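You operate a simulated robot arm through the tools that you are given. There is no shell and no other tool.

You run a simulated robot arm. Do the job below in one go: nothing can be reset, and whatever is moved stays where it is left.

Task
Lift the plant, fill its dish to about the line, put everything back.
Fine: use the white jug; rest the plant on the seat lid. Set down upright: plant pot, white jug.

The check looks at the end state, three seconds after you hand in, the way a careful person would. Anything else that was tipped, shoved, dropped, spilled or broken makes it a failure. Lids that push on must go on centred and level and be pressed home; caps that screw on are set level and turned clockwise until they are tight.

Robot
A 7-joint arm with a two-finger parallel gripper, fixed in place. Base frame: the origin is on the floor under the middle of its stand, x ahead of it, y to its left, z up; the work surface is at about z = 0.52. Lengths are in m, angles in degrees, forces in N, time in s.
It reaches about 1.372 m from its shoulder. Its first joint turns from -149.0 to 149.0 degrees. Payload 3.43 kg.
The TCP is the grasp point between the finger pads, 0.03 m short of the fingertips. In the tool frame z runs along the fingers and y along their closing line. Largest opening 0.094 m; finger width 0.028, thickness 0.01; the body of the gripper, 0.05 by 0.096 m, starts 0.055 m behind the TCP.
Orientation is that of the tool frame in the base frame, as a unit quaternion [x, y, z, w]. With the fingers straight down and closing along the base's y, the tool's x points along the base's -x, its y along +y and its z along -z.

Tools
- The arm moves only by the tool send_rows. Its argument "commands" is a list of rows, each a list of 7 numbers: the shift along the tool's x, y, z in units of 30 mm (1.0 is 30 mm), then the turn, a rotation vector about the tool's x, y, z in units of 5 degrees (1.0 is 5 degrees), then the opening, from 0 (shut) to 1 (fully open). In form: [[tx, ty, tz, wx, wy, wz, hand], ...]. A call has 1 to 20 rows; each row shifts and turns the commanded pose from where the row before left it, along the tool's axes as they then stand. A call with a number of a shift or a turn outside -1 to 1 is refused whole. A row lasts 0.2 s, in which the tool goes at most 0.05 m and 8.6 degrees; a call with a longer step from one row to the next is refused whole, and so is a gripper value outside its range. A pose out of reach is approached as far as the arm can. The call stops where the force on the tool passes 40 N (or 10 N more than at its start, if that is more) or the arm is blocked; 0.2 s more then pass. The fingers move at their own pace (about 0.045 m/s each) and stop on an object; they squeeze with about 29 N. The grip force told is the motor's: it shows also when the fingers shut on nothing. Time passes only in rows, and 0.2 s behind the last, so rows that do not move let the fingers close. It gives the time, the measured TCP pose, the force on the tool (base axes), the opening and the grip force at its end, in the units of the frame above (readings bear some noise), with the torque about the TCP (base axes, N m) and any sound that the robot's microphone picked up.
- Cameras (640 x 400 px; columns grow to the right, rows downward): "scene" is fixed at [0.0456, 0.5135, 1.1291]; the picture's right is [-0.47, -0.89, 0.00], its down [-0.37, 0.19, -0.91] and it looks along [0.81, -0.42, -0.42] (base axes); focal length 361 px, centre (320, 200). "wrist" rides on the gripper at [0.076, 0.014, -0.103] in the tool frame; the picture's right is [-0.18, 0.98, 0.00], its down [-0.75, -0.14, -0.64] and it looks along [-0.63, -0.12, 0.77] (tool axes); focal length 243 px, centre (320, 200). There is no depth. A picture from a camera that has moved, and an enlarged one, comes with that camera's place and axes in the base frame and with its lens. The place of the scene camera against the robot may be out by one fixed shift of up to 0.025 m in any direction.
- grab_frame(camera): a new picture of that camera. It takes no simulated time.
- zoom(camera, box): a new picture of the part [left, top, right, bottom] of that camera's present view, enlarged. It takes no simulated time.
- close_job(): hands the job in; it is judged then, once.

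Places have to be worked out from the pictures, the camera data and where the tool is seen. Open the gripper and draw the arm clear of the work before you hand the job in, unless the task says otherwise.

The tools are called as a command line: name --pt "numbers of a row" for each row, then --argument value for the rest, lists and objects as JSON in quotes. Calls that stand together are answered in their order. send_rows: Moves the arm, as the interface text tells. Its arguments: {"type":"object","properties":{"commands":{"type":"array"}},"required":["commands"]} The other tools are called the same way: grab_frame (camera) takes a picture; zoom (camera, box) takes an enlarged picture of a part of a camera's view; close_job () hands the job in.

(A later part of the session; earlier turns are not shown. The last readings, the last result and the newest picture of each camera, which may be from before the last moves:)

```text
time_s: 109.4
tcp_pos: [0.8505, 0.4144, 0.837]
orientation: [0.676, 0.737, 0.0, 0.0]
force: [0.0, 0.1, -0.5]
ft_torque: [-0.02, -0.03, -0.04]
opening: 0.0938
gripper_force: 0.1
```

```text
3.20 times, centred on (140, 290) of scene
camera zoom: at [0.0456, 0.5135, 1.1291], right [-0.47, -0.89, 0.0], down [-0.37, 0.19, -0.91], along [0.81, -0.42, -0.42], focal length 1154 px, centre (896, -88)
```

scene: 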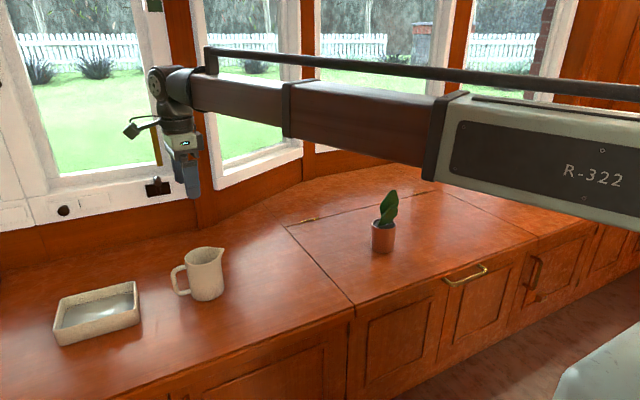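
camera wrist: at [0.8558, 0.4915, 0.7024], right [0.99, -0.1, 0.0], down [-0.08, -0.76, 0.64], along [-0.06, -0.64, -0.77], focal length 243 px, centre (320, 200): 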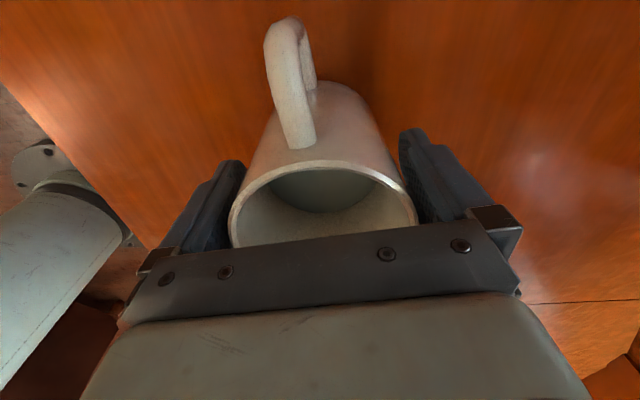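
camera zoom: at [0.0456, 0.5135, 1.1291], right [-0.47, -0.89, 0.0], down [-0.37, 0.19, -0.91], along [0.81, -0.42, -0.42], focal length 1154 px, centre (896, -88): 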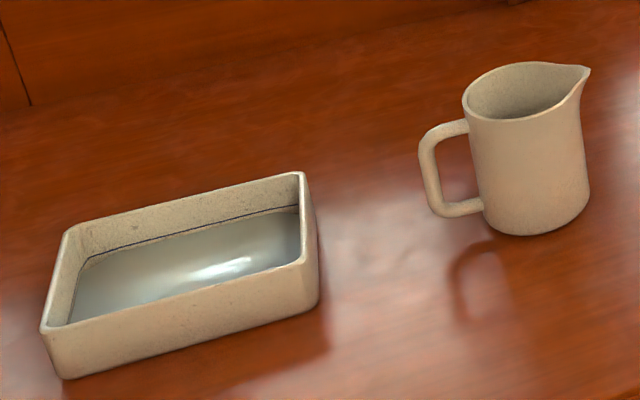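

Jug returned and nothing spilled. Now I'll travel back at height toward the plant, to the same standoff I used before.

send_rows --pt "-0.467 -0.166 0 0 0 0 1" --pt "-0.935 -0.331 0 0 0 0 1" --pt "-0.935 -0.331 0 0 0 0 1" --pt "-0.935 -0.331 0 0 0 0 1" --pt "-0.935 -0.331 0 0 0 0 1" --pt "-0.935 -0.331 0 0 0 0 1" --pt "-0.935 -0.331 0 0 0 0 1" --pt "-0.935 -0.331 0 0 0 0 1" --pt "-0.935 -0.331 0 0 0 0 1" --pt "-0.935 -0.331 0 0 0 0 1" --pt "-0.935 -0.331 0 0 0 0 1" --pt "-0.935 -0.331 0 0 0 0 1" --pt "-0.935 -0.331 0 0 0 0 1" --pt "-0.935 -0.331 0 0 0 0 1" --pt "-0.935 -0.331 0 0 0 0 1" --pt "-0.935 -0.331 0 0 0 0 1" --pt "-0.935 -0.331 0 0 0 0 1" --pt "-0.935 -0.331 0 0 0 0 1" --pt "-0.935 -0.331 0 0 0 0 1" --pt "-0.935 -0.331 0 0 0 0 1"

send_rows --pt "-0.935 -0.331 0 0 0 0 1" --pt "-0.935 -0.331 0 0 0 0 1" --pt "-0.467 -0.166 0 0 0 0 1" --pt "0 0 0 0 0 0.956 1" --pt "0 0 0 0 0 0.956 1" --pt "0 0 0 0 0 0.956 1" --pt "0 0 0 0 0 0.956 1" --pt "0 0 0 0 0 0.956 1" --pt "0 0 0 0 0 0.956 1" --pt "0 0 0 0 0 0.956 1" --pt "0 0 0 0 0 0.956 1" --pt "0 0 0 0 0 0.956 1" --pt "0 0 0 0 0 0.956 1" --pt "0 0 0 0 0 0.956 1" --pt "0 0 0 0 0 0.956 1" --pt "0 0 0 0 0 0 1"

send_rows --pt "0 0 0 0 1 0 1" --pt "0 0 0 0 1 0 1" --pt "0 0 0 0 1 0 1" --pt "0 0 0 0 1 0 1" --pt "0 0 0 0 1 0 1" --pt "0 0 0 0 1 0 1" --pt "0 0 0 0 1 0 1" --pt "0 0 0 0 1 0 1" --pt "0 0 0 0 1 0 1" --pt "0 0 0 0 1 0 1" --pt "0 0 0 0 1 0 1" --pt "0 0 0 0 1 0 1" --pt "0 0 0 0 1 0 1" --pt "0 0 0 0 1 0 1" --pt "0 0 0 0 0 0 1"

grab_frame --camera "wrist"

grab_frame --camera "scene"

```text
time_s: 113.6
tcp_pos: [0.7057, -0.1509, 0.8352]
orientation: [0.676, 0.737, 0.0, 0.001]
force: [-0.9, 0.7, -0.2]
ft_torque: [0.04, 0.0, 0.0]
opening: 0.094
gripper_force: 0.0
```

```text
time_s: 117.0
tcp_pos: [0.6845, -0.2184, 0.8368]
orientation: [0.947, 0.321, 0.0, 0.0]
force: [0.0, -0.2, 0.7]
ft_torque: [0.02, 0.0, -0.01]
opening: 0.0938
gripper_force: 0.0
```

```text
time_s: 120.2
tcp_pos: [0.6851, -0.2206, 0.8347]
orientation: [0.775, 0.263, 0.545, -0.185]
force: [0.9, 0.3, 0.2]
ft_torque: [0.03, 0.02, -0.02]
opening: 0.094
gripper_force: 0.0
```

```text
taken
camera wrist: at [0.6366, -0.2746, 0.9419], right [0.55, -0.82, -0.17], down [-0.77, -0.41, -0.49], along [0.33, 0.4, -0.85], focal length 243 px, centre (320, 200)
```

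wrist: 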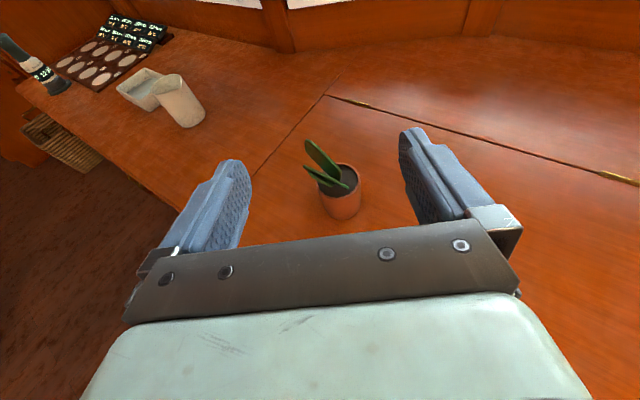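

```text
taken
```

scene: 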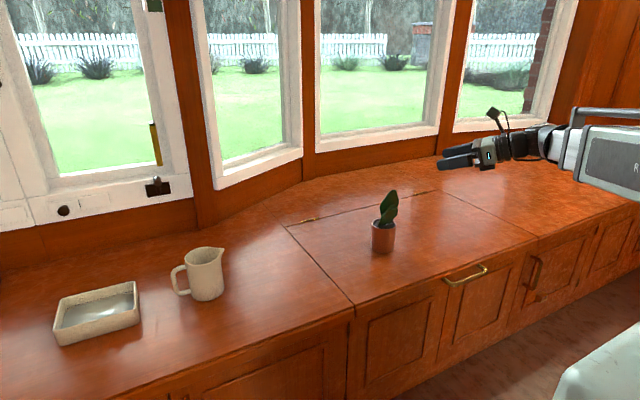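

I'm at the same standoff behind the plant. I'll lower to the grasp line and re-check the alignment.

send_rows --pt "-0.846 0 0.308 0 0 0 1" --pt "-0.846 0 0.308 0 0 0 1" --pt "-0.846 0 0.308 0 0 0 1" --pt "-0.846 0 0.308 0 0 0 1" --pt "-0.846 0 0.308 0 0 0 1" --pt "-0.846 0 0.308 0 0 0 1" --pt "-0.846 0 0.308 0 0 0 1" --pt "0 0 0.8 0 0 0 1" --pt "0 0 0.8 0 0 0 1" --pt "0 0 0.8 0 0 0 1" --pt "0 0 0 0 0 0 1"

grab_frame --camera "wrist"

zoom --camera "scene" --box '[330, 150, 530, 270]'

```text
time_s: 122.6
tcp_pos: [0.7396, -0.1758, 0.6241]
orientation: [0.776, 0.263, 0.543, -0.184]
force: [-1.1, -0.2, -0.6]
ft_torque: [-0.01, 0.01, 0.01]
opening: 0.0939
gripper_force: 0.1
```

```text
taken
camera wrist: at [0.6913, -0.2309, 0.7296], right [0.55, -0.82, -0.17], down [-0.77, -0.41, -0.49], along [0.33, 0.4, -0.86], focal length 243 px, centre (320, 200)
```

wrist: 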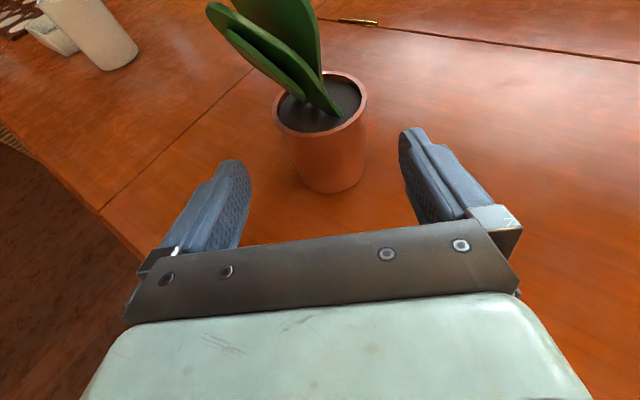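

```text
3.20 times, centred on (430, 210) of scene
camera zoom: at [0.0456, 0.5135, 1.1291], right [-0.47, -0.89, 0.0], down [-0.37, 0.19, -0.91], along [0.81, -0.42, -0.42], focal length 1154 px, centre (-32, 168)
```

zoom: 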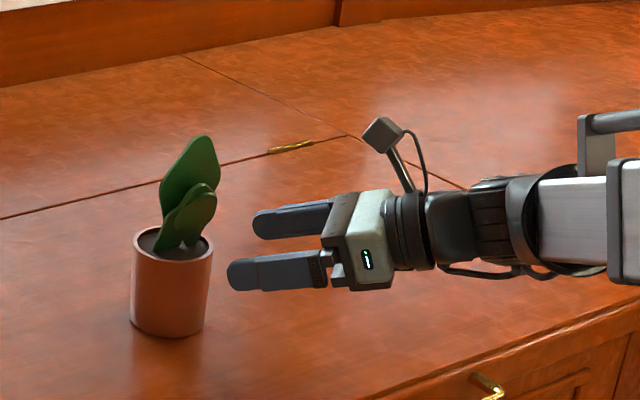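

The pot is centred between the fingers. I'll advance the last 92 mm and grasp.

send_rows --pt "-0.014 0.005 0.616 0 0 0 1" --pt "-0.014 0.005 0.616 0 0 0 1" --pt "-0.014 0.005 0.616 0 0 0 1" --pt "-0.014 0.005 0.616 0 0 0 1" --pt "-0.014 0.005 0.616 0 0 0 1" --pt "0 0 0 0 0 0 1"

grab_frame --camera "wrist"

send_rows --pt "0 0 0 0 0 0 0.85" --pt "0 0 0 0 0 0 0.78" --pt "0 0 0 0 0 0 0.6" --pt "0 0 0 0 0 0 0.4" --pt "0 0 0 0 0 0 0.4" --pt "0 0 0 0 0 0 0.4"

grab_frame --camera "wrist"

```text
time_s: 124.0
tcp_pos: [0.8075, -0.1243, 0.5899]
orientation: [0.776, 0.264, 0.543, -0.185]
force: [1.0, -0.4, -0.4]
ft_torque: [0.03, -0.03, -0.01]
opening: 0.0942
gripper_force: 0.1
```

```text
taken
camera wrist: at [0.7586, -0.1792, 0.6973], right [0.55, -0.82, -0.17], down [-0.77, -0.41, -0.49], along [0.33, 0.4, -0.86], focal length 243 px, centre (320, 200)
```

wrist: 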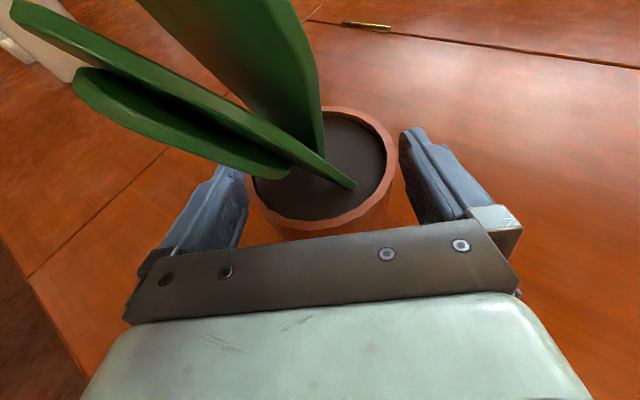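

```text
time_s: 125.4
tcp_pos: [0.8068, -0.1253, 0.5921]
orientation: [0.776, 0.263, 0.543, -0.184]
force: [2.4, -1.8, 0.9]
ft_torque: [0.04, -0.03, -0.01]
opening: 0.0774
gripper_force: 28.8
```

```text
taken
camera wrist: at [0.7585, -0.1794, 0.6974], right [0.55, -0.82, -0.17], down [-0.77, -0.41, -0.49], along [0.33, 0.4, -0.85], focal length 243 px, centre (320, 200)
```

wrist: 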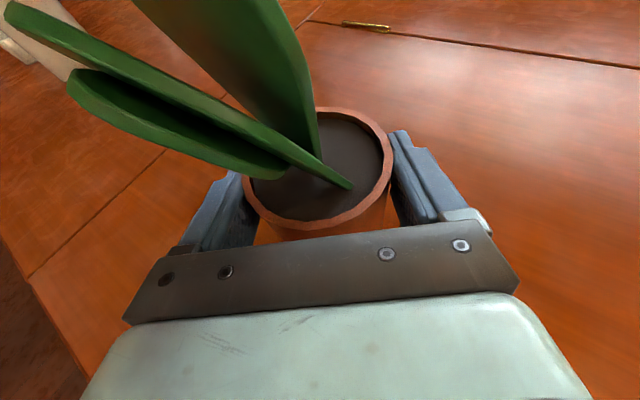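

Pot gripped at 77.4 mm. I'll lift gently, raise it clear, and turn the heading back toward 45°, the orientation it originally had in the dish.

send_rows --pt "0.157 0 -0.057 0 0 0 0.4" --pt "0.313 0 -0.114 0 0 0 0.4" --pt "0.47 0 -0.171 0 0 0 0.4" --pt "0.7 0 -0.255 0 0 0 0.4" --pt "0.94 0 -0.342 0 0 0 0.4" --pt "0.94 0 -0.342 0 0 0 0.4" --pt "0.94 0 -0.342 0 0 0 0.4" --pt "0.94 0 -0.342 0 0 0 0.4" --pt "0.94 0 -0.342 0 0 0 0.4" --pt "0.47 0 -0.171 0 0 0 0.4" --pt "0 0 0 0.47 0 -0.171 0.4" --pt "0 0 0 0.47 0 -0.171 0.4" --pt "0 0 0 0.47 0 -0.171 0.4" --pt "0 0 0 0 0 0 0.4"

grab_frame --camera "scene"

```text
time_s: 128.4
tcp_pos: [0.8081, -0.1253, 0.8063]
orientation: [0.757, 0.314, 0.529, -0.22]
force: [-1.0, -0.4, -4.9]
ft_torque: [-0.01, 0.01, 0.0]
opening: 0.0775
gripper_force: 29.0
```

```text
taken
```

scene: 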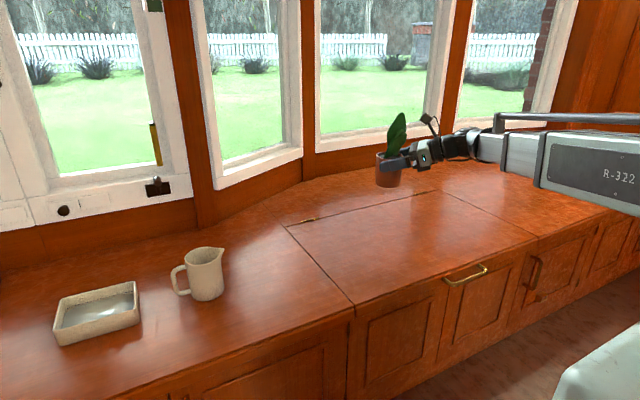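

The heading is back at 45° exactly. I'll carry the pot smoothly across to above the dish.

send_rows --pt "0.172 -0.442 0.47 0 0 0 0.4" --pt "0.343 -0.883 0.941 0 0 0 0.4" --pt "0.343 -0.883 0.941 0 0 0 0.4" --pt "0.343 -0.883 0.941 0 0 0 0.4" --pt "0.343 -0.883 0.941 0 0 0 0.4" --pt "0.343 -0.883 0.941 0 0 0 0.4" --pt "0.343 -0.883 0.941 0 0 0 0.4" --pt "0.343 -0.883 0.941 0 0 0 0.4" --pt "0.343 -0.883 0.941 0 0 0 0.4" --pt "0.343 -0.883 0.941 0 0 0 0.4" --pt "0.343 -0.883 0.941 0 0 0 0.4" --pt "0.343 -0.883 0.941 0 0 0 0.4" --pt "0.343 -0.883 0.941 0 0 0 0.4" --pt "0.343 -0.883 0.941 0 0 0 0.4" --pt "0.343 -0.883 0.941 0 0 0 0.4" --pt "0.343 -0.883 0.941 0 0 0 0.4" --pt "0.343 -0.883 0.941 0 0 0 0.4" --pt "0.343 -0.883 0.941 0 0 0 0.4" --pt "0.343 -0.883 0.941 0 0 0 0.4" --pt "0.172 -0.442 0.47 0 0 0 0.4"

grab_frame --camera "wrist"

grab_frame --camera "scene"

```text
time_s: 132.6
tcp_pos: [0.8545, 0.6344, 0.8095]
orientation: [0.757, 0.313, 0.53, -0.22]
force: [-1.1, 0.5, -4.2]
ft_torque: [-0.04, 0.02, -0.01]
opening: 0.0775
gripper_force: 29.4
```

```text
taken
camera wrist: at [0.8147, 0.5738, 0.9152], right [0.65, -0.74, -0.17], down [-0.71, -0.51, -0.49], along [0.27, 0.44, -0.86], focal length 243 px, centre (320, 200)
```

wrist: 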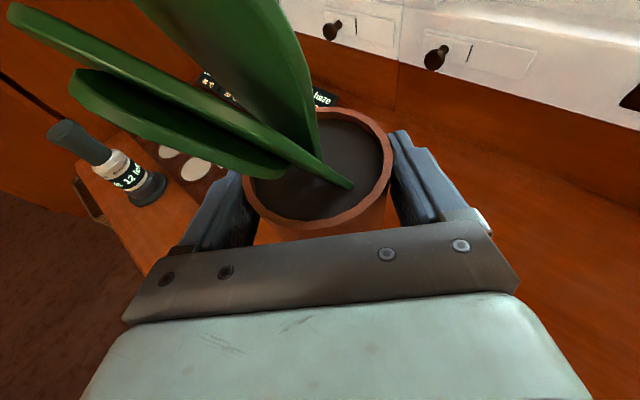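

```text
taken
```

scene: 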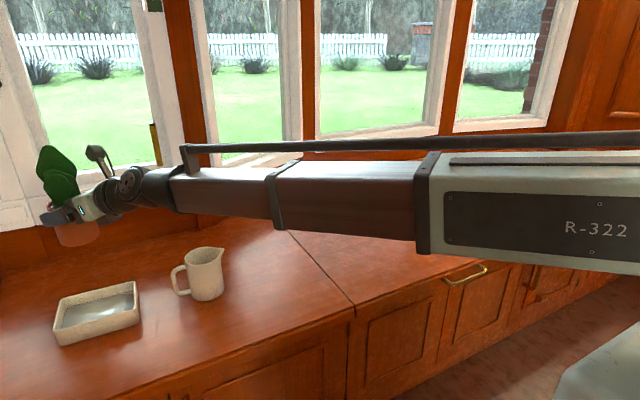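

The pot is above its original spot at the same orientation. I'll lower to just above the water and check the clearance to the dish walls.

send_rows --pt "-0.47 0 0.171 0 0 0 0.4" --pt "-0.94 0 0.342 0 0 0 0.4" --pt "-0.94 0 0.342 0 0 0 0.4" --pt "-0.94 0 0.342 0 0 0 0.4" --pt "-0.94 0 0.342 0 0 0 0.4" --pt "-0.47 0 0.171 0 0 0 0.4" --pt "-0.235 0 0.0855 0 0 0 0.4" --pt "0 0 0 0 0 0 0.4"

zoom --camera "scene" --box '[40, 220, 200, 350]'

grab_frame --camera "wrist"

```text
time_s: 134.4
tcp_pos: [0.8523, 0.6318, 0.649]
orientation: [0.757, 0.314, 0.53, -0.22]
force: [-0.5, -0.3, -4.7]
ft_torque: [-0.02, 0.02, 0.0]
opening: 0.0771
gripper_force: 28.4
```

```text
3.08 times, centred on (120, 285) of scene
camera zoom: at [0.0456, 0.5135, 1.1291], right [-0.47, -0.89, 0.0], down [-0.37, 0.19, -0.91], along [0.81, -0.42, -0.42], focal length 1110 px, centre (935, -62)
```

zoom: 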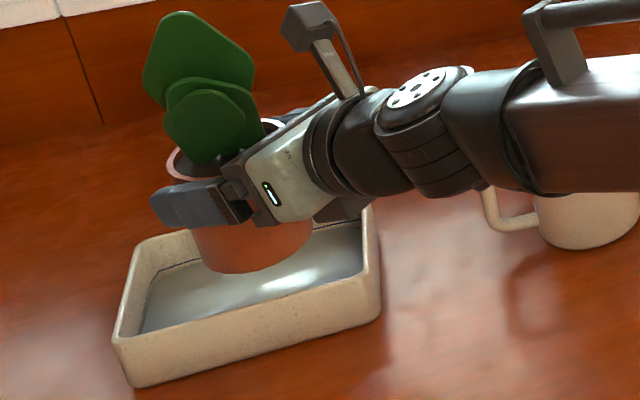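

```text
taken
camera wrist: at [0.8122, 0.5726, 0.7564], right [0.65, -0.74, -0.17], down [-0.71, -0.51, -0.49], along [0.27, 0.44, -0.86], focal length 243 px, centre (320, 200)
```

wrist: 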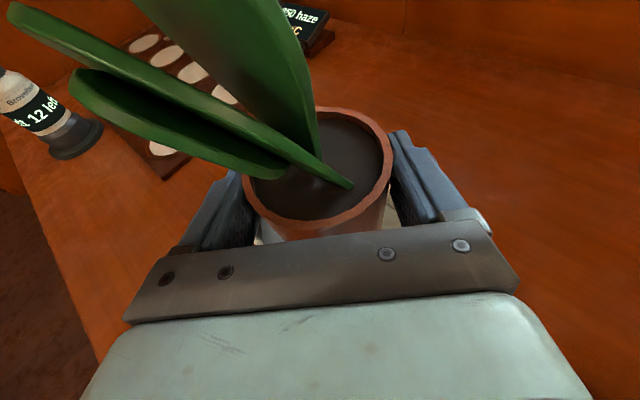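

It matches the original lift position within about 1.5 mm. I'll lower slowly into the dish.

send_rows --pt "-0.25 0 0.11 0 0 0 0.4" --pt "-0.25 0 0.11 0 0 0 0.4" --pt "-0.25 0 0.11 0 0 0 0.4" --pt "-0.2 0 0.09 0 0 0 0.4" --pt "-0.157 0 0.057 0 0 0 0.4" --pt "-0.157 0 0.057 0 0 0 0.4" --pt "0 0 0 0 0 0 0.4"

zoom --camera "scene" --box '[40, 220, 200, 350]'

```text
time_s: 136.0
tcp_pos: [0.8542, 0.6336, 0.6081]
orientation: [0.757, 0.314, 0.529, -0.22]
force: [-0.4, 0.3, -4.5]
ft_torque: [-0.03, 0.01, 0.0]
opening: 0.0775
gripper_force: 28.5
```

```text
3.08 times, centred on (120, 285) of scene
camera zoom: at [0.0456, 0.5135, 1.1291], right [-0.47, -0.89, 0.0], down [-0.37, 0.19, -0.91], along [0.81, -0.42, -0.42], focal length 1110 px, centre (935, -62)
```

zoom: 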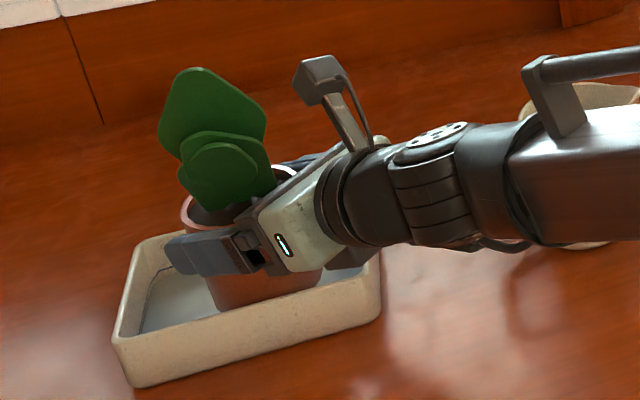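

The pot is inside the dish, clear of the walls. I'll continue with finer steps to touchdown.

send_rows --pt "-0.094 0 0.0342 0 0 0 0.4" --pt "-0.094 0 0.0342 0 0 0 0.4" --pt "-0.063 0 0.0228 0 0 0 0.4" --pt "0 0 0 0 0 0 0.4"

```text
time_s: 137.0
tcp_pos: [0.8561, 0.6335, 0.5995]
orientation: [0.757, 0.314, 0.53, -0.22]
force: [0.3, -0.2, -4.8]
ft_torque: [-0.05, 0.01, -0.05]
opening: 0.0772
gripper_force: 29.4
```

send_rows --pt "-0.04 0 0.0146 0 0 0 0.4" --pt "-0.04 0 0.0146 0 0 0 0.4" --pt "0 0 0 0 0 0 0.4"

```text
time_s: 137.8
tcp_pos: [0.854, 0.6348, 0.5976]
orientation: [0.757, 0.314, 0.529, -0.22]
force: [0.8, -0.6, -1.8]
ft_torque: [0.04, 0.02, -0.04]
opening: 0.0775
gripper_force: 29.2
```

The weight is starting to transfer (-4.8 N to -1.8 N), so the pot is touching the dish floor. I'll make one more tiny step.

send_rows --pt "-0.02 0 0.0073 0 0 0 0.4" --pt "0 0 0 0 0 0 0.4" --pt "0 0 0 0 0 0 0.4"

zoom --camera "scene" --box '[40, 220, 200, 350]'

```text
time_s: 138.6
tcp_pos: [0.8548, 0.6352, 0.5973]
orientation: [0.757, 0.313, 0.53, -0.219]
force: [-0.4, -0.7, -1.5]
ft_torque: [0.06, 0.05, 0.0]
opening: 0.0775
gripper_force: 29.2
```

```text
3.08 times, centred on (120, 285) of scene
camera zoom: at [0.0456, 0.5135, 1.1291], right [-0.47, -0.89, 0.0], down [-0.37, 0.19, -0.91], along [0.81, -0.42, -0.42], focal length 1110 px, centre (935, -62)
```

zoom: 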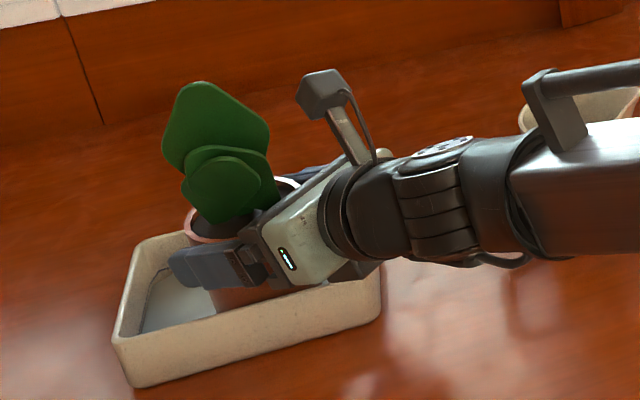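

send_rows --pt "-0.02 0 0.0073 0 0 0 0.4" --pt "0 0 0 0 0 0 0.4" --pt "0 0 0 0 0 0 0.4"

```text
time_s: 139.4
tcp_pos: [0.8544, 0.6345, 0.5986]
orientation: [0.757, 0.314, 0.53, -0.22]
force: [-1.1, 1.9, 3.5]
ft_torque: [0.42, 0.14, 0.02]
opening: 0.0774
gripper_force: 28.9
```

The force is now +3.5 N, so the pot is firmly on the dish floor. Before letting go, I'll check the water level with the pot in.

zoom --camera "scene" --box '[65, 275, 110, 315]'

send_rows --pt "0 0 0 0 0 0 0.85" --pt "0 0 0 0 0 0 0.9" --pt "0 0 0 0 0 0 1" --pt "0 0 0 0 0 0 1" --pt "0 0 0 0 0 0 1"

grab_frame --camera "wrist"

zoom --camera "scene" --box '[40, 220, 200, 350]'

```text
10.00 times, centred on (88, 295) of scene
camera zoom: at [0.0456, 0.5135, 1.1291], right [-0.47, -0.89, 0.0], down [-0.37, 0.19, -0.91], along [0.81, -0.42, -0.42], focal length 3606 px, centre (2645, -750)
```

zoom: 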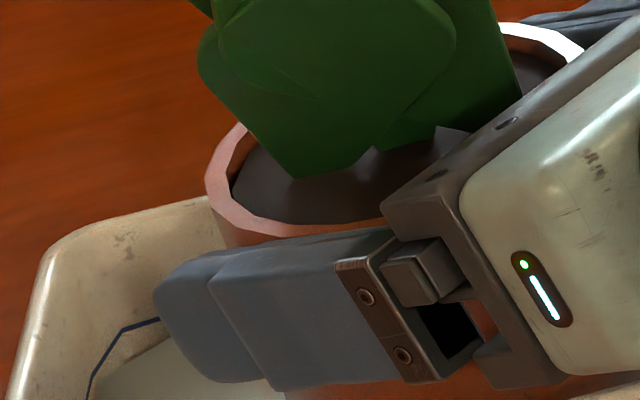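

```text
time_s: 140.6
tcp_pos: [0.8552, 0.6342, 0.5958]
orientation: [0.757, 0.314, 0.529, -0.22]
force: [0.6, 0.1, 0.0]
ft_torque: [0.02, -0.01, -0.01]
opening: 0.0937
gripper_force: 0.0
```

```text
taken
camera wrist: at [0.8144, 0.5743, 0.7032], right [0.65, -0.74, -0.17], down [-0.71, -0.51, -0.49], along [0.27, 0.44, -0.86], focal length 243 px, centre (320, 200)
```

wrist: 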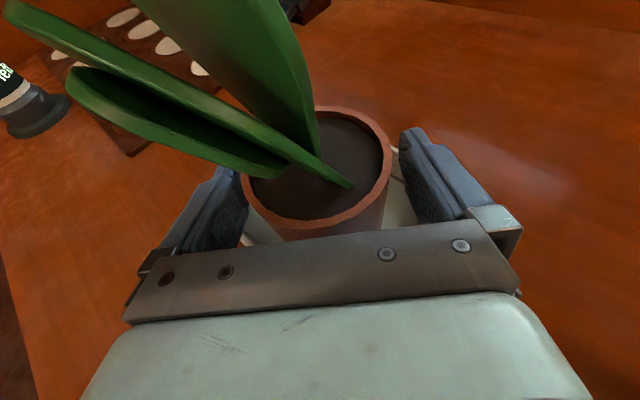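

```text
3.08 times, centred on (120, 285) of scene
camera zoom: at [0.0456, 0.5135, 1.1291], right [-0.47, -0.89, 0.0], down [-0.37, 0.19, -0.91], along [0.81, -0.42, -0.42], focal length 1110 px, centre (935, -62)
```

zoom: 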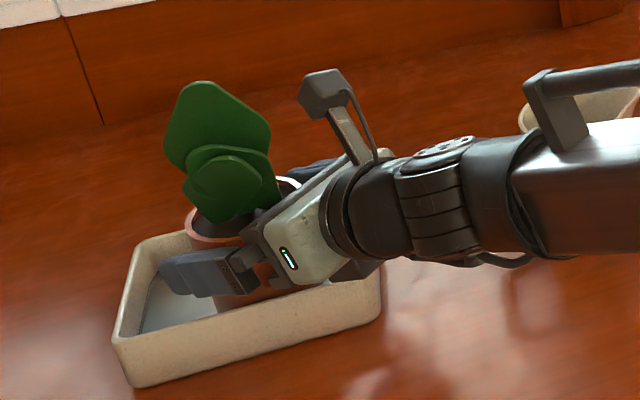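

The pot stands in the dish again. I'll back straight out and rise clear before measuring the level.

send_rows --pt "0 0 -0.3 0 0 0 1" --pt "0 0 -0.5 0 0 0 1" --pt "0 0 -0.6 0 0 0 1" --pt "0 0 -0.6 0 0 0 1" --pt "0 0 -0.8 0 0 0 1" --pt "0 0 -0.8 0 0 0 1" --pt "0 0 -0.8 0 0 0 1" --pt "0 0 -0.8 0 0 0 1" --pt "0 0 -0.5 0 0 0 1" --pt "0.94 0 -0.34 0 0 0 1" --pt "0.94 0 -0.34 0 0 0 1" --pt "0.94 0 -0.34 0 0 0 1" --pt "0.94 0 -0.34 0 0 0 1" --pt "0.94 0 -0.34 0 0 0 1" --pt "0.94 0 -0.34 0 0 0 1" --pt "0 0 0 0 0 0 1"

grab_frame --camera "scene"

zoom --camera "scene" --box '[55, 270, 145, 335]'

zoom --camera "scene" --box '[65, 285, 110, 315]'

```text
time_s: 144.0
tcp_pos: [0.7401, 0.5199, 0.8321]
orientation: [0.757, 0.313, 0.53, -0.219]
force: [0.0, 0.5, 0.3]
ft_torque: [-0.01, 0.0, -0.03]
opening: 0.0938
gripper_force: 0.1
```

```text
taken
```

scene: 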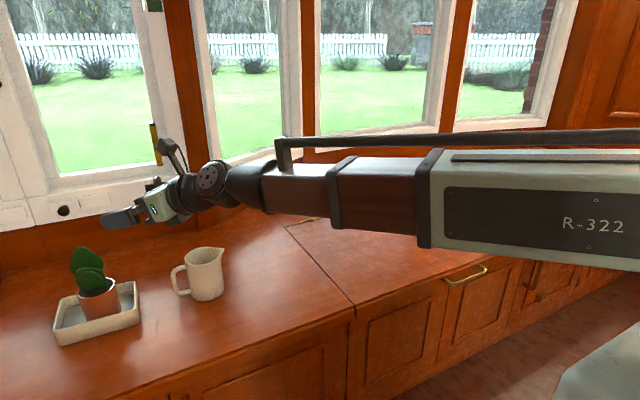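

```text
6.15 times, centred on (100, 302) of scene
camera zoom: at [0.0456, 0.5135, 1.1291], right [-0.47, -0.89, 0.0], down [-0.37, 0.19, -0.91], along [0.81, -0.42, -0.42], focal length 2219 px, centre (1674, -431)
```

zoom: 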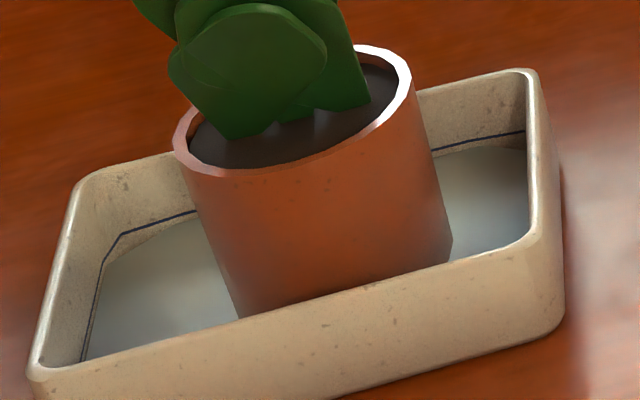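

```text
13.33 times, centred on (88, 300) of scene
camera zoom: at [0.0456, 0.5135, 1.1291], right [-0.47, -0.89, 0.0], down [-0.37, 0.19, -0.91], along [0.81, -0.42, -0.42], focal length 4808 px, centre (3420, -1133)
```

zoom: 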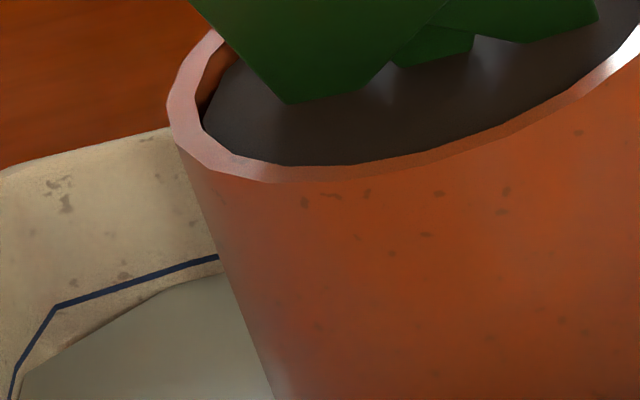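

The water level didn't change with the pot in, so it is still about 2.5 mm short of the line, roughly 80%. A small top-up is worthwhile, so I'll repeat the proven sequence: plant to the lid, a little more water, then everything back. First I'll re-approach the pot along the same line.

send_rows --pt "-0.94 0 0.34 0 0 0 1" --pt "-0.94 0 0.34 0 0 0 1" --pt "-0.94 0 0.34 0 0 0 1" --pt "-0.94 0 0.34 0 0 0 1" --pt "-0.94 0 0.34 0 0 0 1" --pt "-0.94 0 0.34 0 0 0 1" --pt "0 0 0.6 0 0 0 1" --pt "0 0 0.6 0 0 0 1" --pt "0 0 0.6 0 0 0 1" --pt "0 0 0.6 0 0 0 1" --pt "0 0 0 0 0 0 1"

grab_frame --camera "wrist"

```text
time_s: 146.4
tcp_pos: [0.7893, 0.5684, 0.6297]
orientation: [0.757, 0.313, 0.53, -0.219]
force: [-1.0, -0.1, -0.2]
ft_torque: [0.0, -0.01, -0.01]
opening: 0.0939
gripper_force: 0.0
```

```text
taken
camera wrist: at [0.7492, 0.5091, 0.7366], right [0.65, -0.74, -0.17], down [-0.71, -0.51, -0.49], along [0.27, 0.44, -0.86], focal length 243 px, centre (320, 200)
```

wrist: 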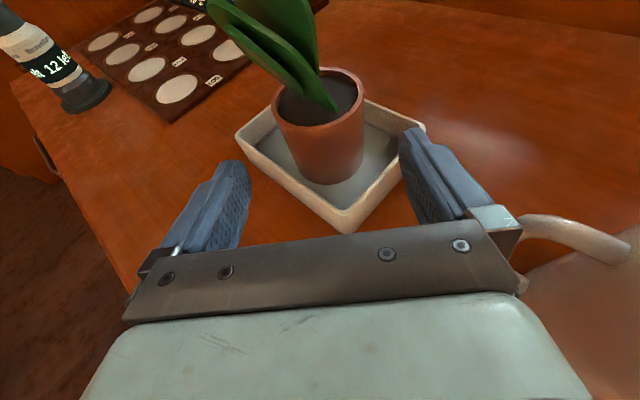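

Aligned as before. I'll advance the rest and grasp.

send_rows --pt "0 0 0.55 0 0 0 1" --pt "0 0 0.55 0 0 0 1" --pt "0 0 0.55 0 0 0 1" --pt "0 0 0.55 0 0 0 1" --pt "0 0 0.55 0 0 0 1" --pt "0 0 0.55 0 0 0 1" --pt "0 0 0 0 0 0 1" --pt "0 0 0 0 0 0 0.85" --pt "0 0 0 0 0 0 0.78" --pt "0 0 0 0 0 0 0.6" --pt "0 0 0 0 0 0 0.4" --pt "0 0 0 0 0 0 0.4" --pt "0 0 0 0 0 0 0.4"

grab_frame --camera "wrist"

```text
time_s: 149.2
tcp_pos: [0.8535, 0.6343, 0.5984]
orientation: [0.756, 0.314, 0.53, -0.22]
force: [1.3, 0.4, -0.1]
ft_torque: [0.05, -0.01, -0.02]
opening: 0.0774
gripper_force: 28.7
```

```text
taken
camera wrist: at [0.8137, 0.5742, 0.7046], right [0.65, -0.74, -0.17], down [-0.71, -0.51, -0.49], along [0.27, 0.44, -0.85], focal length 243 px, centre (320, 200)
```

wrist: 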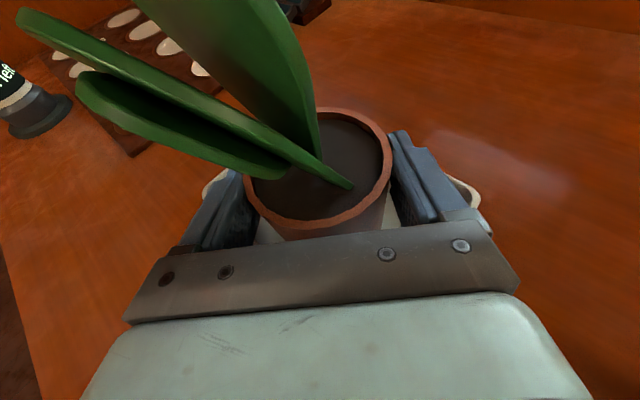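

Gripped. I'll lift slowly out of the water, then higher.

send_rows --pt "0.1 0 -0.0365 0 0 0 0.4" --pt "0.157 0 -0.057 0 0 0 0.4" --pt "0.313 0 -0.114 0 0 0 0.4" --pt "0.47 0 -0.171 0 0 0 0.4" --pt "0.7 0 -0.255 0 0 0 0.4" --pt "0.94 0 -0.342 0 0 0 0.4" --pt "0.94 0 -0.342 0 0 0 0.4" --pt "0.94 0 -0.342 0 0 0 0.4" --pt "0.94 0 -0.342 0 0 0 0.4" --pt "0.94 0 -0.342 0 0 0 0.4" --pt "0.37 0 -0.135 0 0 0 0.4" --pt "0 0 0 0 0 0 0.4"

send_rows --pt "-0.172 0.442 -0.47 0 0 0 0.4" --pt "-0.343 0.883 -0.941 0 0 0 0.4" --pt "-0.343 0.883 -0.941 0 0 0 0.4" --pt "-0.343 0.883 -0.941 0 0 0 0.4" --pt "-0.343 0.883 -0.941 0 0 0 0.4" --pt "-0.343 0.883 -0.941 0 0 0 0.4" --pt "-0.343 0.883 -0.941 0 0 0 0.4" --pt "-0.343 0.883 -0.941 0 0 0 0.4" --pt "-0.343 0.883 -0.941 0 0 0 0.4" --pt "-0.343 0.883 -0.941 0 0 0 0.4" --pt "-0.343 0.883 -0.941 0 0 0 0.4" --pt "-0.343 0.883 -0.941 0 0 0 0.4" --pt "-0.343 0.883 -0.941 0 0 0 0.4" --pt "-0.343 0.883 -0.941 0 0 0 0.4" --pt "-0.343 0.883 -0.941 0 0 0 0.4" --pt "-0.343 0.883 -0.941 0 0 0 0.4" --pt "-0.343 0.883 -0.941 0 0 0 0.4" --pt "-0.343 0.883 -0.941 0 0 0 0.4" --pt "-0.343 0.883 -0.941 0 0 0 0.4" --pt "-0.172 0.442 -0.47 0 0 0 0.4"

grab_frame --camera "scene"

```text
time_s: 151.8
tcp_pos: [0.8565, 0.6326, 0.8132]
orientation: [0.756, 0.314, 0.53, -0.22]
force: [0.1, -0.1, -5.7]
ft_torque: [-0.03, 0.02, 0.01]
opening: 0.0774
gripper_force: 29.3
```

```text
time_s: 156.0
tcp_pos: [0.8078, -0.1255, 0.8124]
orientation: [0.756, 0.314, 0.53, -0.22]
force: [-0.2, -0.2, -5.5]
ft_torque: [-0.04, 0.03, -0.03]
opening: 0.0773
gripper_force: 28.6
```

```text
taken
```

scene: 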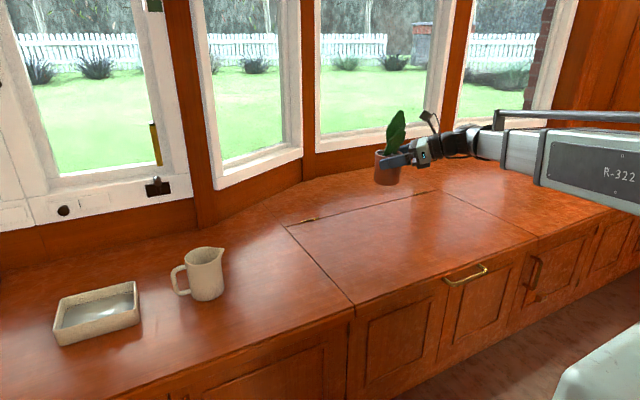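

Over the lid again. Lowering to just above the surface.

send_rows --pt "-0.47 0 0.171 0 0 0 0.4" --pt "-0.94 0 0.342 0 0 0 0.4" --pt "-0.94 0 0.342 0 0 0 0.4" --pt "-0.94 0 0.342 0 0 0 0.4" --pt "-0.94 0 0.342 0 0 0 0.4" --pt "-0.94 0 0.342 0 0 0 0.4" --pt "-0.564 0 0.205 0 0 0 0.4" --pt "-0.376 0 0.137 0 0 0 0.4" --pt "-0.157 0 0.057 0 0 0 0.4" --pt "-0.157 0 0.057 0 0 0 0.4" --pt "-0.094 0 0.034 0 0 0 0.4" --pt "0 0 0 0 0 0 0.4"

```text
time_s: 158.6
tcp_pos: [0.8064, -0.1244, 0.6056]
orientation: [0.757, 0.313, 0.53, -0.219]
force: [-1.0, 0.3, -4.9]
ft_torque: [-0.02, -0.02, -0.02]
opening: 0.0771
gripper_force: 28.8
```

send_rows --pt "-0.094 0 0.0342 0 0 0 0.4" --pt "-0.094 0 0.0342 0 0 0 0.4" --pt "-0.063 0 0.0228 0 0 0 0.4" --pt "-0.04 0 0.0146 0 0 0 0.4" --pt "0 0 0 0 0 0 0.4"

```text
time_s: 159.8
tcp_pos: [0.8097, -0.125, 0.5954]
orientation: [0.758, 0.312, 0.53, -0.218]
force: [0.1, 0.4, -5.2]
ft_torque: [-0.04, 0.03, -0.02]
opening: 0.0775
gripper_force: 28.8
```

Still hanging free; down another millimetre or so at a time.

send_rows --pt "-0.04 0 0.0146 0 0 0 0.4" --pt "-0.04 0 0.0146 0 0 0 0.4" --pt "0 0 0 0 0 0 0.4"

```text
time_s: 160.6
tcp_pos: [0.8076, -0.1249, 0.5926]
orientation: [0.757, 0.314, 0.53, -0.22]
force: [0.1, 0.7, -4.3]
ft_torque: [-0.02, 0.04, 0.02]
opening: 0.0772
gripper_force: 28.0
```

send_rows --pt "-0.03 0 0.011 0 0 0 0.4" --pt "0 0 0 0 0 0 0.4" --pt "0 0 0 0 0 0 0.4"

```text
time_s: 161.4
tcp_pos: [0.8089, -0.1258, 0.5922]
orientation: [0.757, 0.314, 0.53, -0.22]
force: [0.3, 0.2, -5.5]
ft_torque: [0.0, 0.01, 0.0]
opening: 0.0774
gripper_force: 28.5
```

send_rows --pt "-0.03 0 0.011 0 0 0 0.4" --pt "-0.02 0 0.0073 0 0 0 0.4" --pt "0 0 0 0 0 0 0.4"

```text
time_s: 162.2
tcp_pos: [0.8087, -0.1256, 0.5917]
orientation: [0.756, 0.313, 0.531, -0.22]
force: [-4.2, -5.8, 16.3]
ft_torque: [-0.19, 0.38, 0.01]
opening: 0.0775
gripper_force: 28.9
```

Contact at +16 N. I'll back off about half a millimetre and release.

send_rows --pt "0.02 0 -0.0073 0 0 0 0.4" --pt "0 0 0 0 0 0 0.4" --pt "0 0 0 0 0 0 0.4"

```text
time_s: 163.0
tcp_pos: [0.8095, -0.1252, 0.5921]
orientation: [0.756, 0.314, 0.53, -0.221]
force: [2.3, -0.9, 22.2]
ft_torque: [0.24, -0.24, -0.03]
opening: 0.0774
gripper_force: 29.1
```

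send_rows --pt "0.03 0 -0.011 0 0 0 0.4" --pt "0 0 0 0 0 0 0.4" --pt "0 0 0 0 0 0 0.4"

zoom --camera "scene" --box '[350, 180, 470, 262]'

```text
time_s: 163.8
tcp_pos: [0.8086, -0.1258, 0.5916]
orientation: [0.756, 0.314, 0.53, -0.22]
force: [-5.5, 0.0, 10.2]
ft_torque: [0.34, -0.09, 0.13]
opening: 0.0775
gripper_force: 29.0
```

```text
4.88 times, centred on (410, 221) of scene
camera zoom: at [0.0456, 0.5135, 1.1291], right [-0.47, -0.89, 0.0], down [-0.37, 0.19, -0.91], along [0.81, -0.42, -0.42], focal length 1759 px, centre (-119, 98)
```

zoom: 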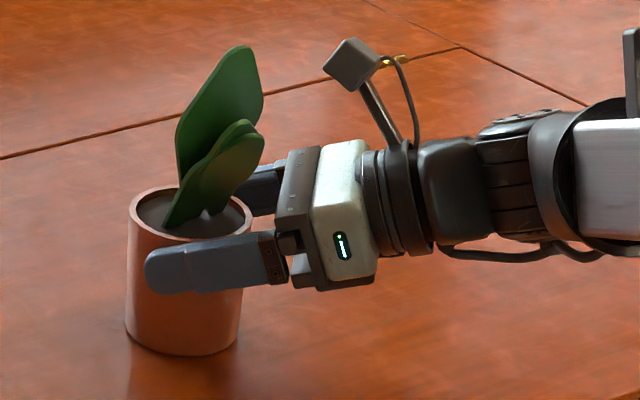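

send_rows --pt "0.015 0 -0.0055 0 0 0 0.4" --pt "0 0 0 0 0 0 0.4"

```text
time_s: 164.4
tcp_pos: [0.8087, -0.125, 0.5916]
orientation: [0.757, 0.314, 0.529, -0.219]
force: [-0.7, 0.6, -1.9]
ft_torque: [0.08, 0.01, 0.04]
opening: 0.0774
gripper_force: 29.1
```

The load is now light and the pot rests on the lid. I'll open, back out and rise.

send_rows --pt "0 0 0 0 0 0 0.85" --pt "0 0 0 0 0 0 0.9" --pt "0 0 0 0 0 0 1" --pt "0 0 0 0 0 0 1" --pt "0 0 0 0 0 0 1"

send_rows --pt "0 0 -0.3 0 0 0 1" --pt "0 0 -0.6 0 0 0 1" --pt "0 0 -0.6 0 0 0 1" --pt "0 0 -0.8 0 0 0 1" --pt "0 0 -0.8 0 0 0 1" --pt "0 0 -0.8 0 0 0 1" --pt "0 0 -0.8 0 0 0 1" --pt "0 0 -0.8 0 0 0 1" --pt "0.94 0 -0.342 0 0 0 1" --pt "0.94 0 -0.342 0 0 0 1" --pt "0.94 0 -0.342 0 0 0 1" --pt "0.94 0 -0.342 0 0 0 1" --pt "0.94 0 -0.342 0 0 0 1" --pt "0.94 0 -0.342 0 0 0 1" --pt "0.94 0 -0.342 0 0 0 1" --pt "0 0 0 0 0 0 1"

grab_frame --camera "scene"

grab_frame --camera "wrist"

```text
time_s: 165.6
tcp_pos: [0.8101, -0.125, 0.5923]
orientation: [0.757, 0.313, 0.53, -0.219]
force: [0.1, 0.4, -0.5]
ft_torque: [0.0, 0.03, 0.0]
opening: 0.0941
gripper_force: 0.0
```

```text
time_s: 169.0
tcp_pos: [0.6971, -0.2364, 0.8604]
orientation: [0.757, 0.313, 0.53, -0.219]
force: [-0.3, 0.5, -0.2]
ft_torque: [-0.02, -0.01, 0.0]
opening: 0.0939
gripper_force: 0.0
```

```text
taken
```

scene: 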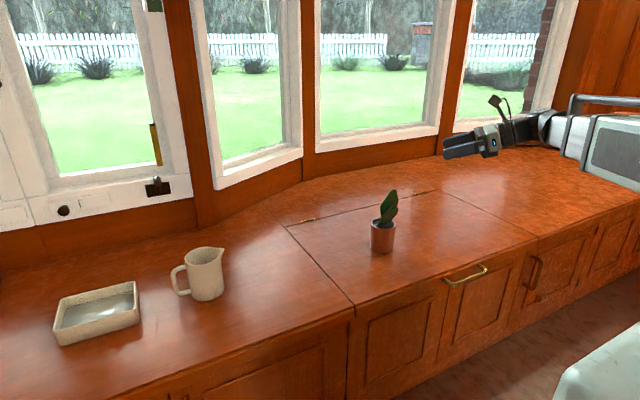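

```text
taken
camera wrist: at [0.6559, -0.2973, 0.9665], right [0.65, -0.74, -0.17], down [-0.71, -0.51, -0.49], along [0.27, 0.44, -0.86], focal length 243 px, centre (320, 200)
```

wrist: 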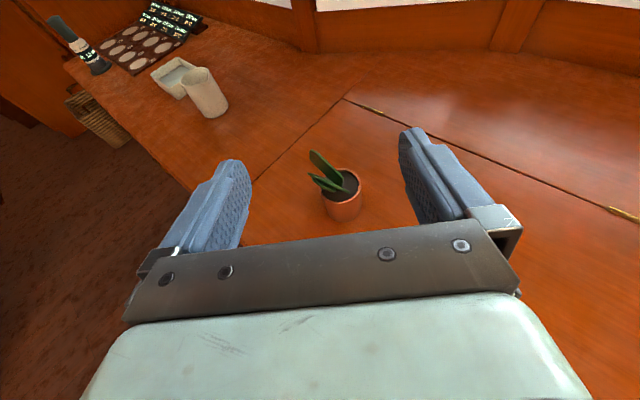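

The plant is upright on the lid. I'll point the fingers down again, turn to the jug heading, and travel over.

send_rows --pt "0 0 0 0 -1 0 1" --pt "0 0 0 0 -1 0 1" --pt "0 0 0 0 -1 0 1" --pt "0 0 0 0 -1 0 1" --pt "0 0 0 0 -1 0 1" --pt "0 0 0 0 -1 0 1" --pt "0 0 0 0 -1 0 1" --pt "0 0 0 0 -1 0 1" --pt "0 0 0 0 -1 0 1" --pt "0 0 0 0 -1 0 1" --pt "0 0 0 0 -1 0 1" --pt "0 0 0 0 -1 0 1" --pt "0 0 0 0 -1 0 1" --pt "0 0 0 0 -1 0 1" --pt "0 0 0 0 0 0 1"

send_rows --pt "0 0 0 0 0 -1 1" --pt "0 0 0 0 0 -1 1" --pt "0 0 0 0 0 -1 1" --pt "0 0 0 0 0 -1 1" --pt "0 0 0 0 0 -1 1" --pt "0 0 0 0 0 -1 1" --pt "0 0 0 0 0 -1 1" --pt "0 0 0 0 0 -1 1" --pt "0 0 0 0 0 -1 1" --pt "0 0 0 0 0 -1 1" --pt "0 0 0 0 0 0 1"

send_rows --pt "0.962 0.315 0.033 0 0 0 1" --pt "0.962 0.315 0.033 0 0 0 1" --pt "0.962 0.315 0.033 0 0 0 1" --pt "0.962 0.315 0.033 0 0 0 1" --pt "0.962 0.315 0.033 0 0 0 1" --pt "0.962 0.315 0.033 0 0 0 1" --pt "0.962 0.315 0.033 0 0 0 1" --pt "0.962 0.315 0.033 0 0 0 1" --pt "0.962 0.315 0.033 0 0 0 1" --pt "0.962 0.315 0.033 0 0 0 1" --pt "0.962 0.315 0.033 0 0 0 1" --pt "0.962 0.315 0.033 0 0 0 1" --pt "0.962 0.315 0.033 0 0 0 1" --pt "0.962 0.315 0.033 0 0 0 1" --pt "0.962 0.315 0.033 0 0 0 1" --pt "0.962 0.315 0.033 0 0 0 1" --pt "0.962 0.315 0.033 0 0 0 1" --pt "0.962 0.315 0.033 0 0 0 1" --pt "0.962 0.315 0.033 0 0 0 1" --pt "0.962 0.315 0.033 0 0 0 1"

send_rows --pt "0.962 0.315 0.033 0 0 0 1" --pt "0.962 0.315 0.033 0 0 0 1" --pt "0 0 0 0 0 0 1"

zoom --camera "wrist" --box '[240, 0, 400, 150]'

```text
time_s: 172.2
tcp_pos: [0.6989, -0.235, 0.86]
orientation: [0.924, 0.383, 0.0, 0.001]
force: [-0.4, 0.5, 0.1]
ft_torque: [0.02, 0.0, 0.0]
opening: 0.094
gripper_force: 0.1
```

```text
time_s: 174.6
tcp_pos: [0.6978, -0.2352, 0.8596]
orientation: [0.675, 0.738, 0.0, 0.0]
force: [0.0, -0.6, -0.1]
ft_torque: [-0.03, -0.01, 0.01]
opening: 0.0941
gripper_force: 0.1
```

```text
time_s: 178.8
tcp_pos: [0.8337, 0.3586, 0.84]
orientation: [0.675, 0.738, 0.001, 0.0]
force: [-0.6, 0.0, 0.0]
ft_torque: [-0.01, -0.02, -0.02]
opening: 0.0938
gripper_force: 0.1
```

```text
time_s: 179.6
tcp_pos: [0.8472, 0.4179, 0.8361]
orientation: [0.676, 0.737, 0.0, -0.001]
force: [-0.6, 0.3, 0.2]
ft_torque: [0.0, -0.03, -0.02]
opening: 0.0941
gripper_force: 0.1
```

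```text
2.67 times, centred on (320, 75) of wrist
camera zoom: at [0.8539, 0.4948, 0.9387], right [1.0, -0.1, 0.0], down [-0.07, -0.76, 0.64], along [-0.06, -0.64, -0.77], focal length 647 px, centre (320, 533)
```

zoom: 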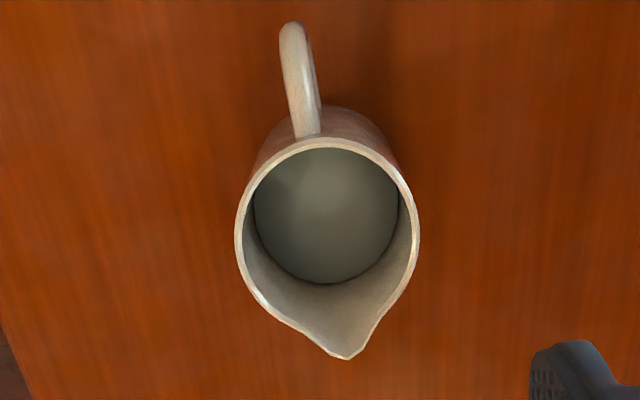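

The jug is 3 mm toward +x of the finger line. I'll correct while descending to where the fingertips straddle the rim.

send_rows --pt "-0.03 0.03 0.8 0 0 0 1" --pt "-0.03 0.03 0.8 0 0 0 1" --pt "-0.02 0.02 0.8 0 0 0 1" --pt "0 0 0.8 0 0 0 1" --pt "0 0 0.7 0 0 0 1" --pt "0 0 0.5 0 0 0 1" --pt "0 0 0 0 0 0 1"

zoom --camera "wrist" --box '[210, 40, 440, 240]'

```text
time_s: 181.2
tcp_pos: [0.8502, 0.4116, 0.7047]
orientation: [0.676, 0.737, -0.001, 0.0]
force: [-0.9, -0.4, -0.1]
ft_torque: [0.01, 0.02, 0.03]
opening: 0.0942
gripper_force: 0.0
```

```text
2.00 times, centred on (325, 140) of wrist
camera zoom: at [0.856, 0.4887, 0.8064], right [1.0, -0.1, 0.0], down [-0.07, -0.76, 0.64], along [-0.06, -0.64, -0.77], focal length 485 px, centre (310, 320)
```

zoom: 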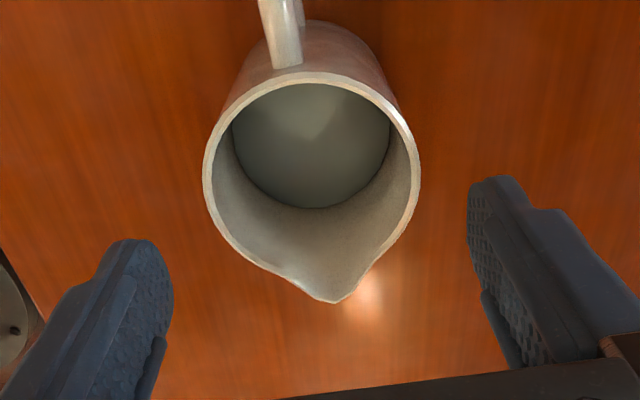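

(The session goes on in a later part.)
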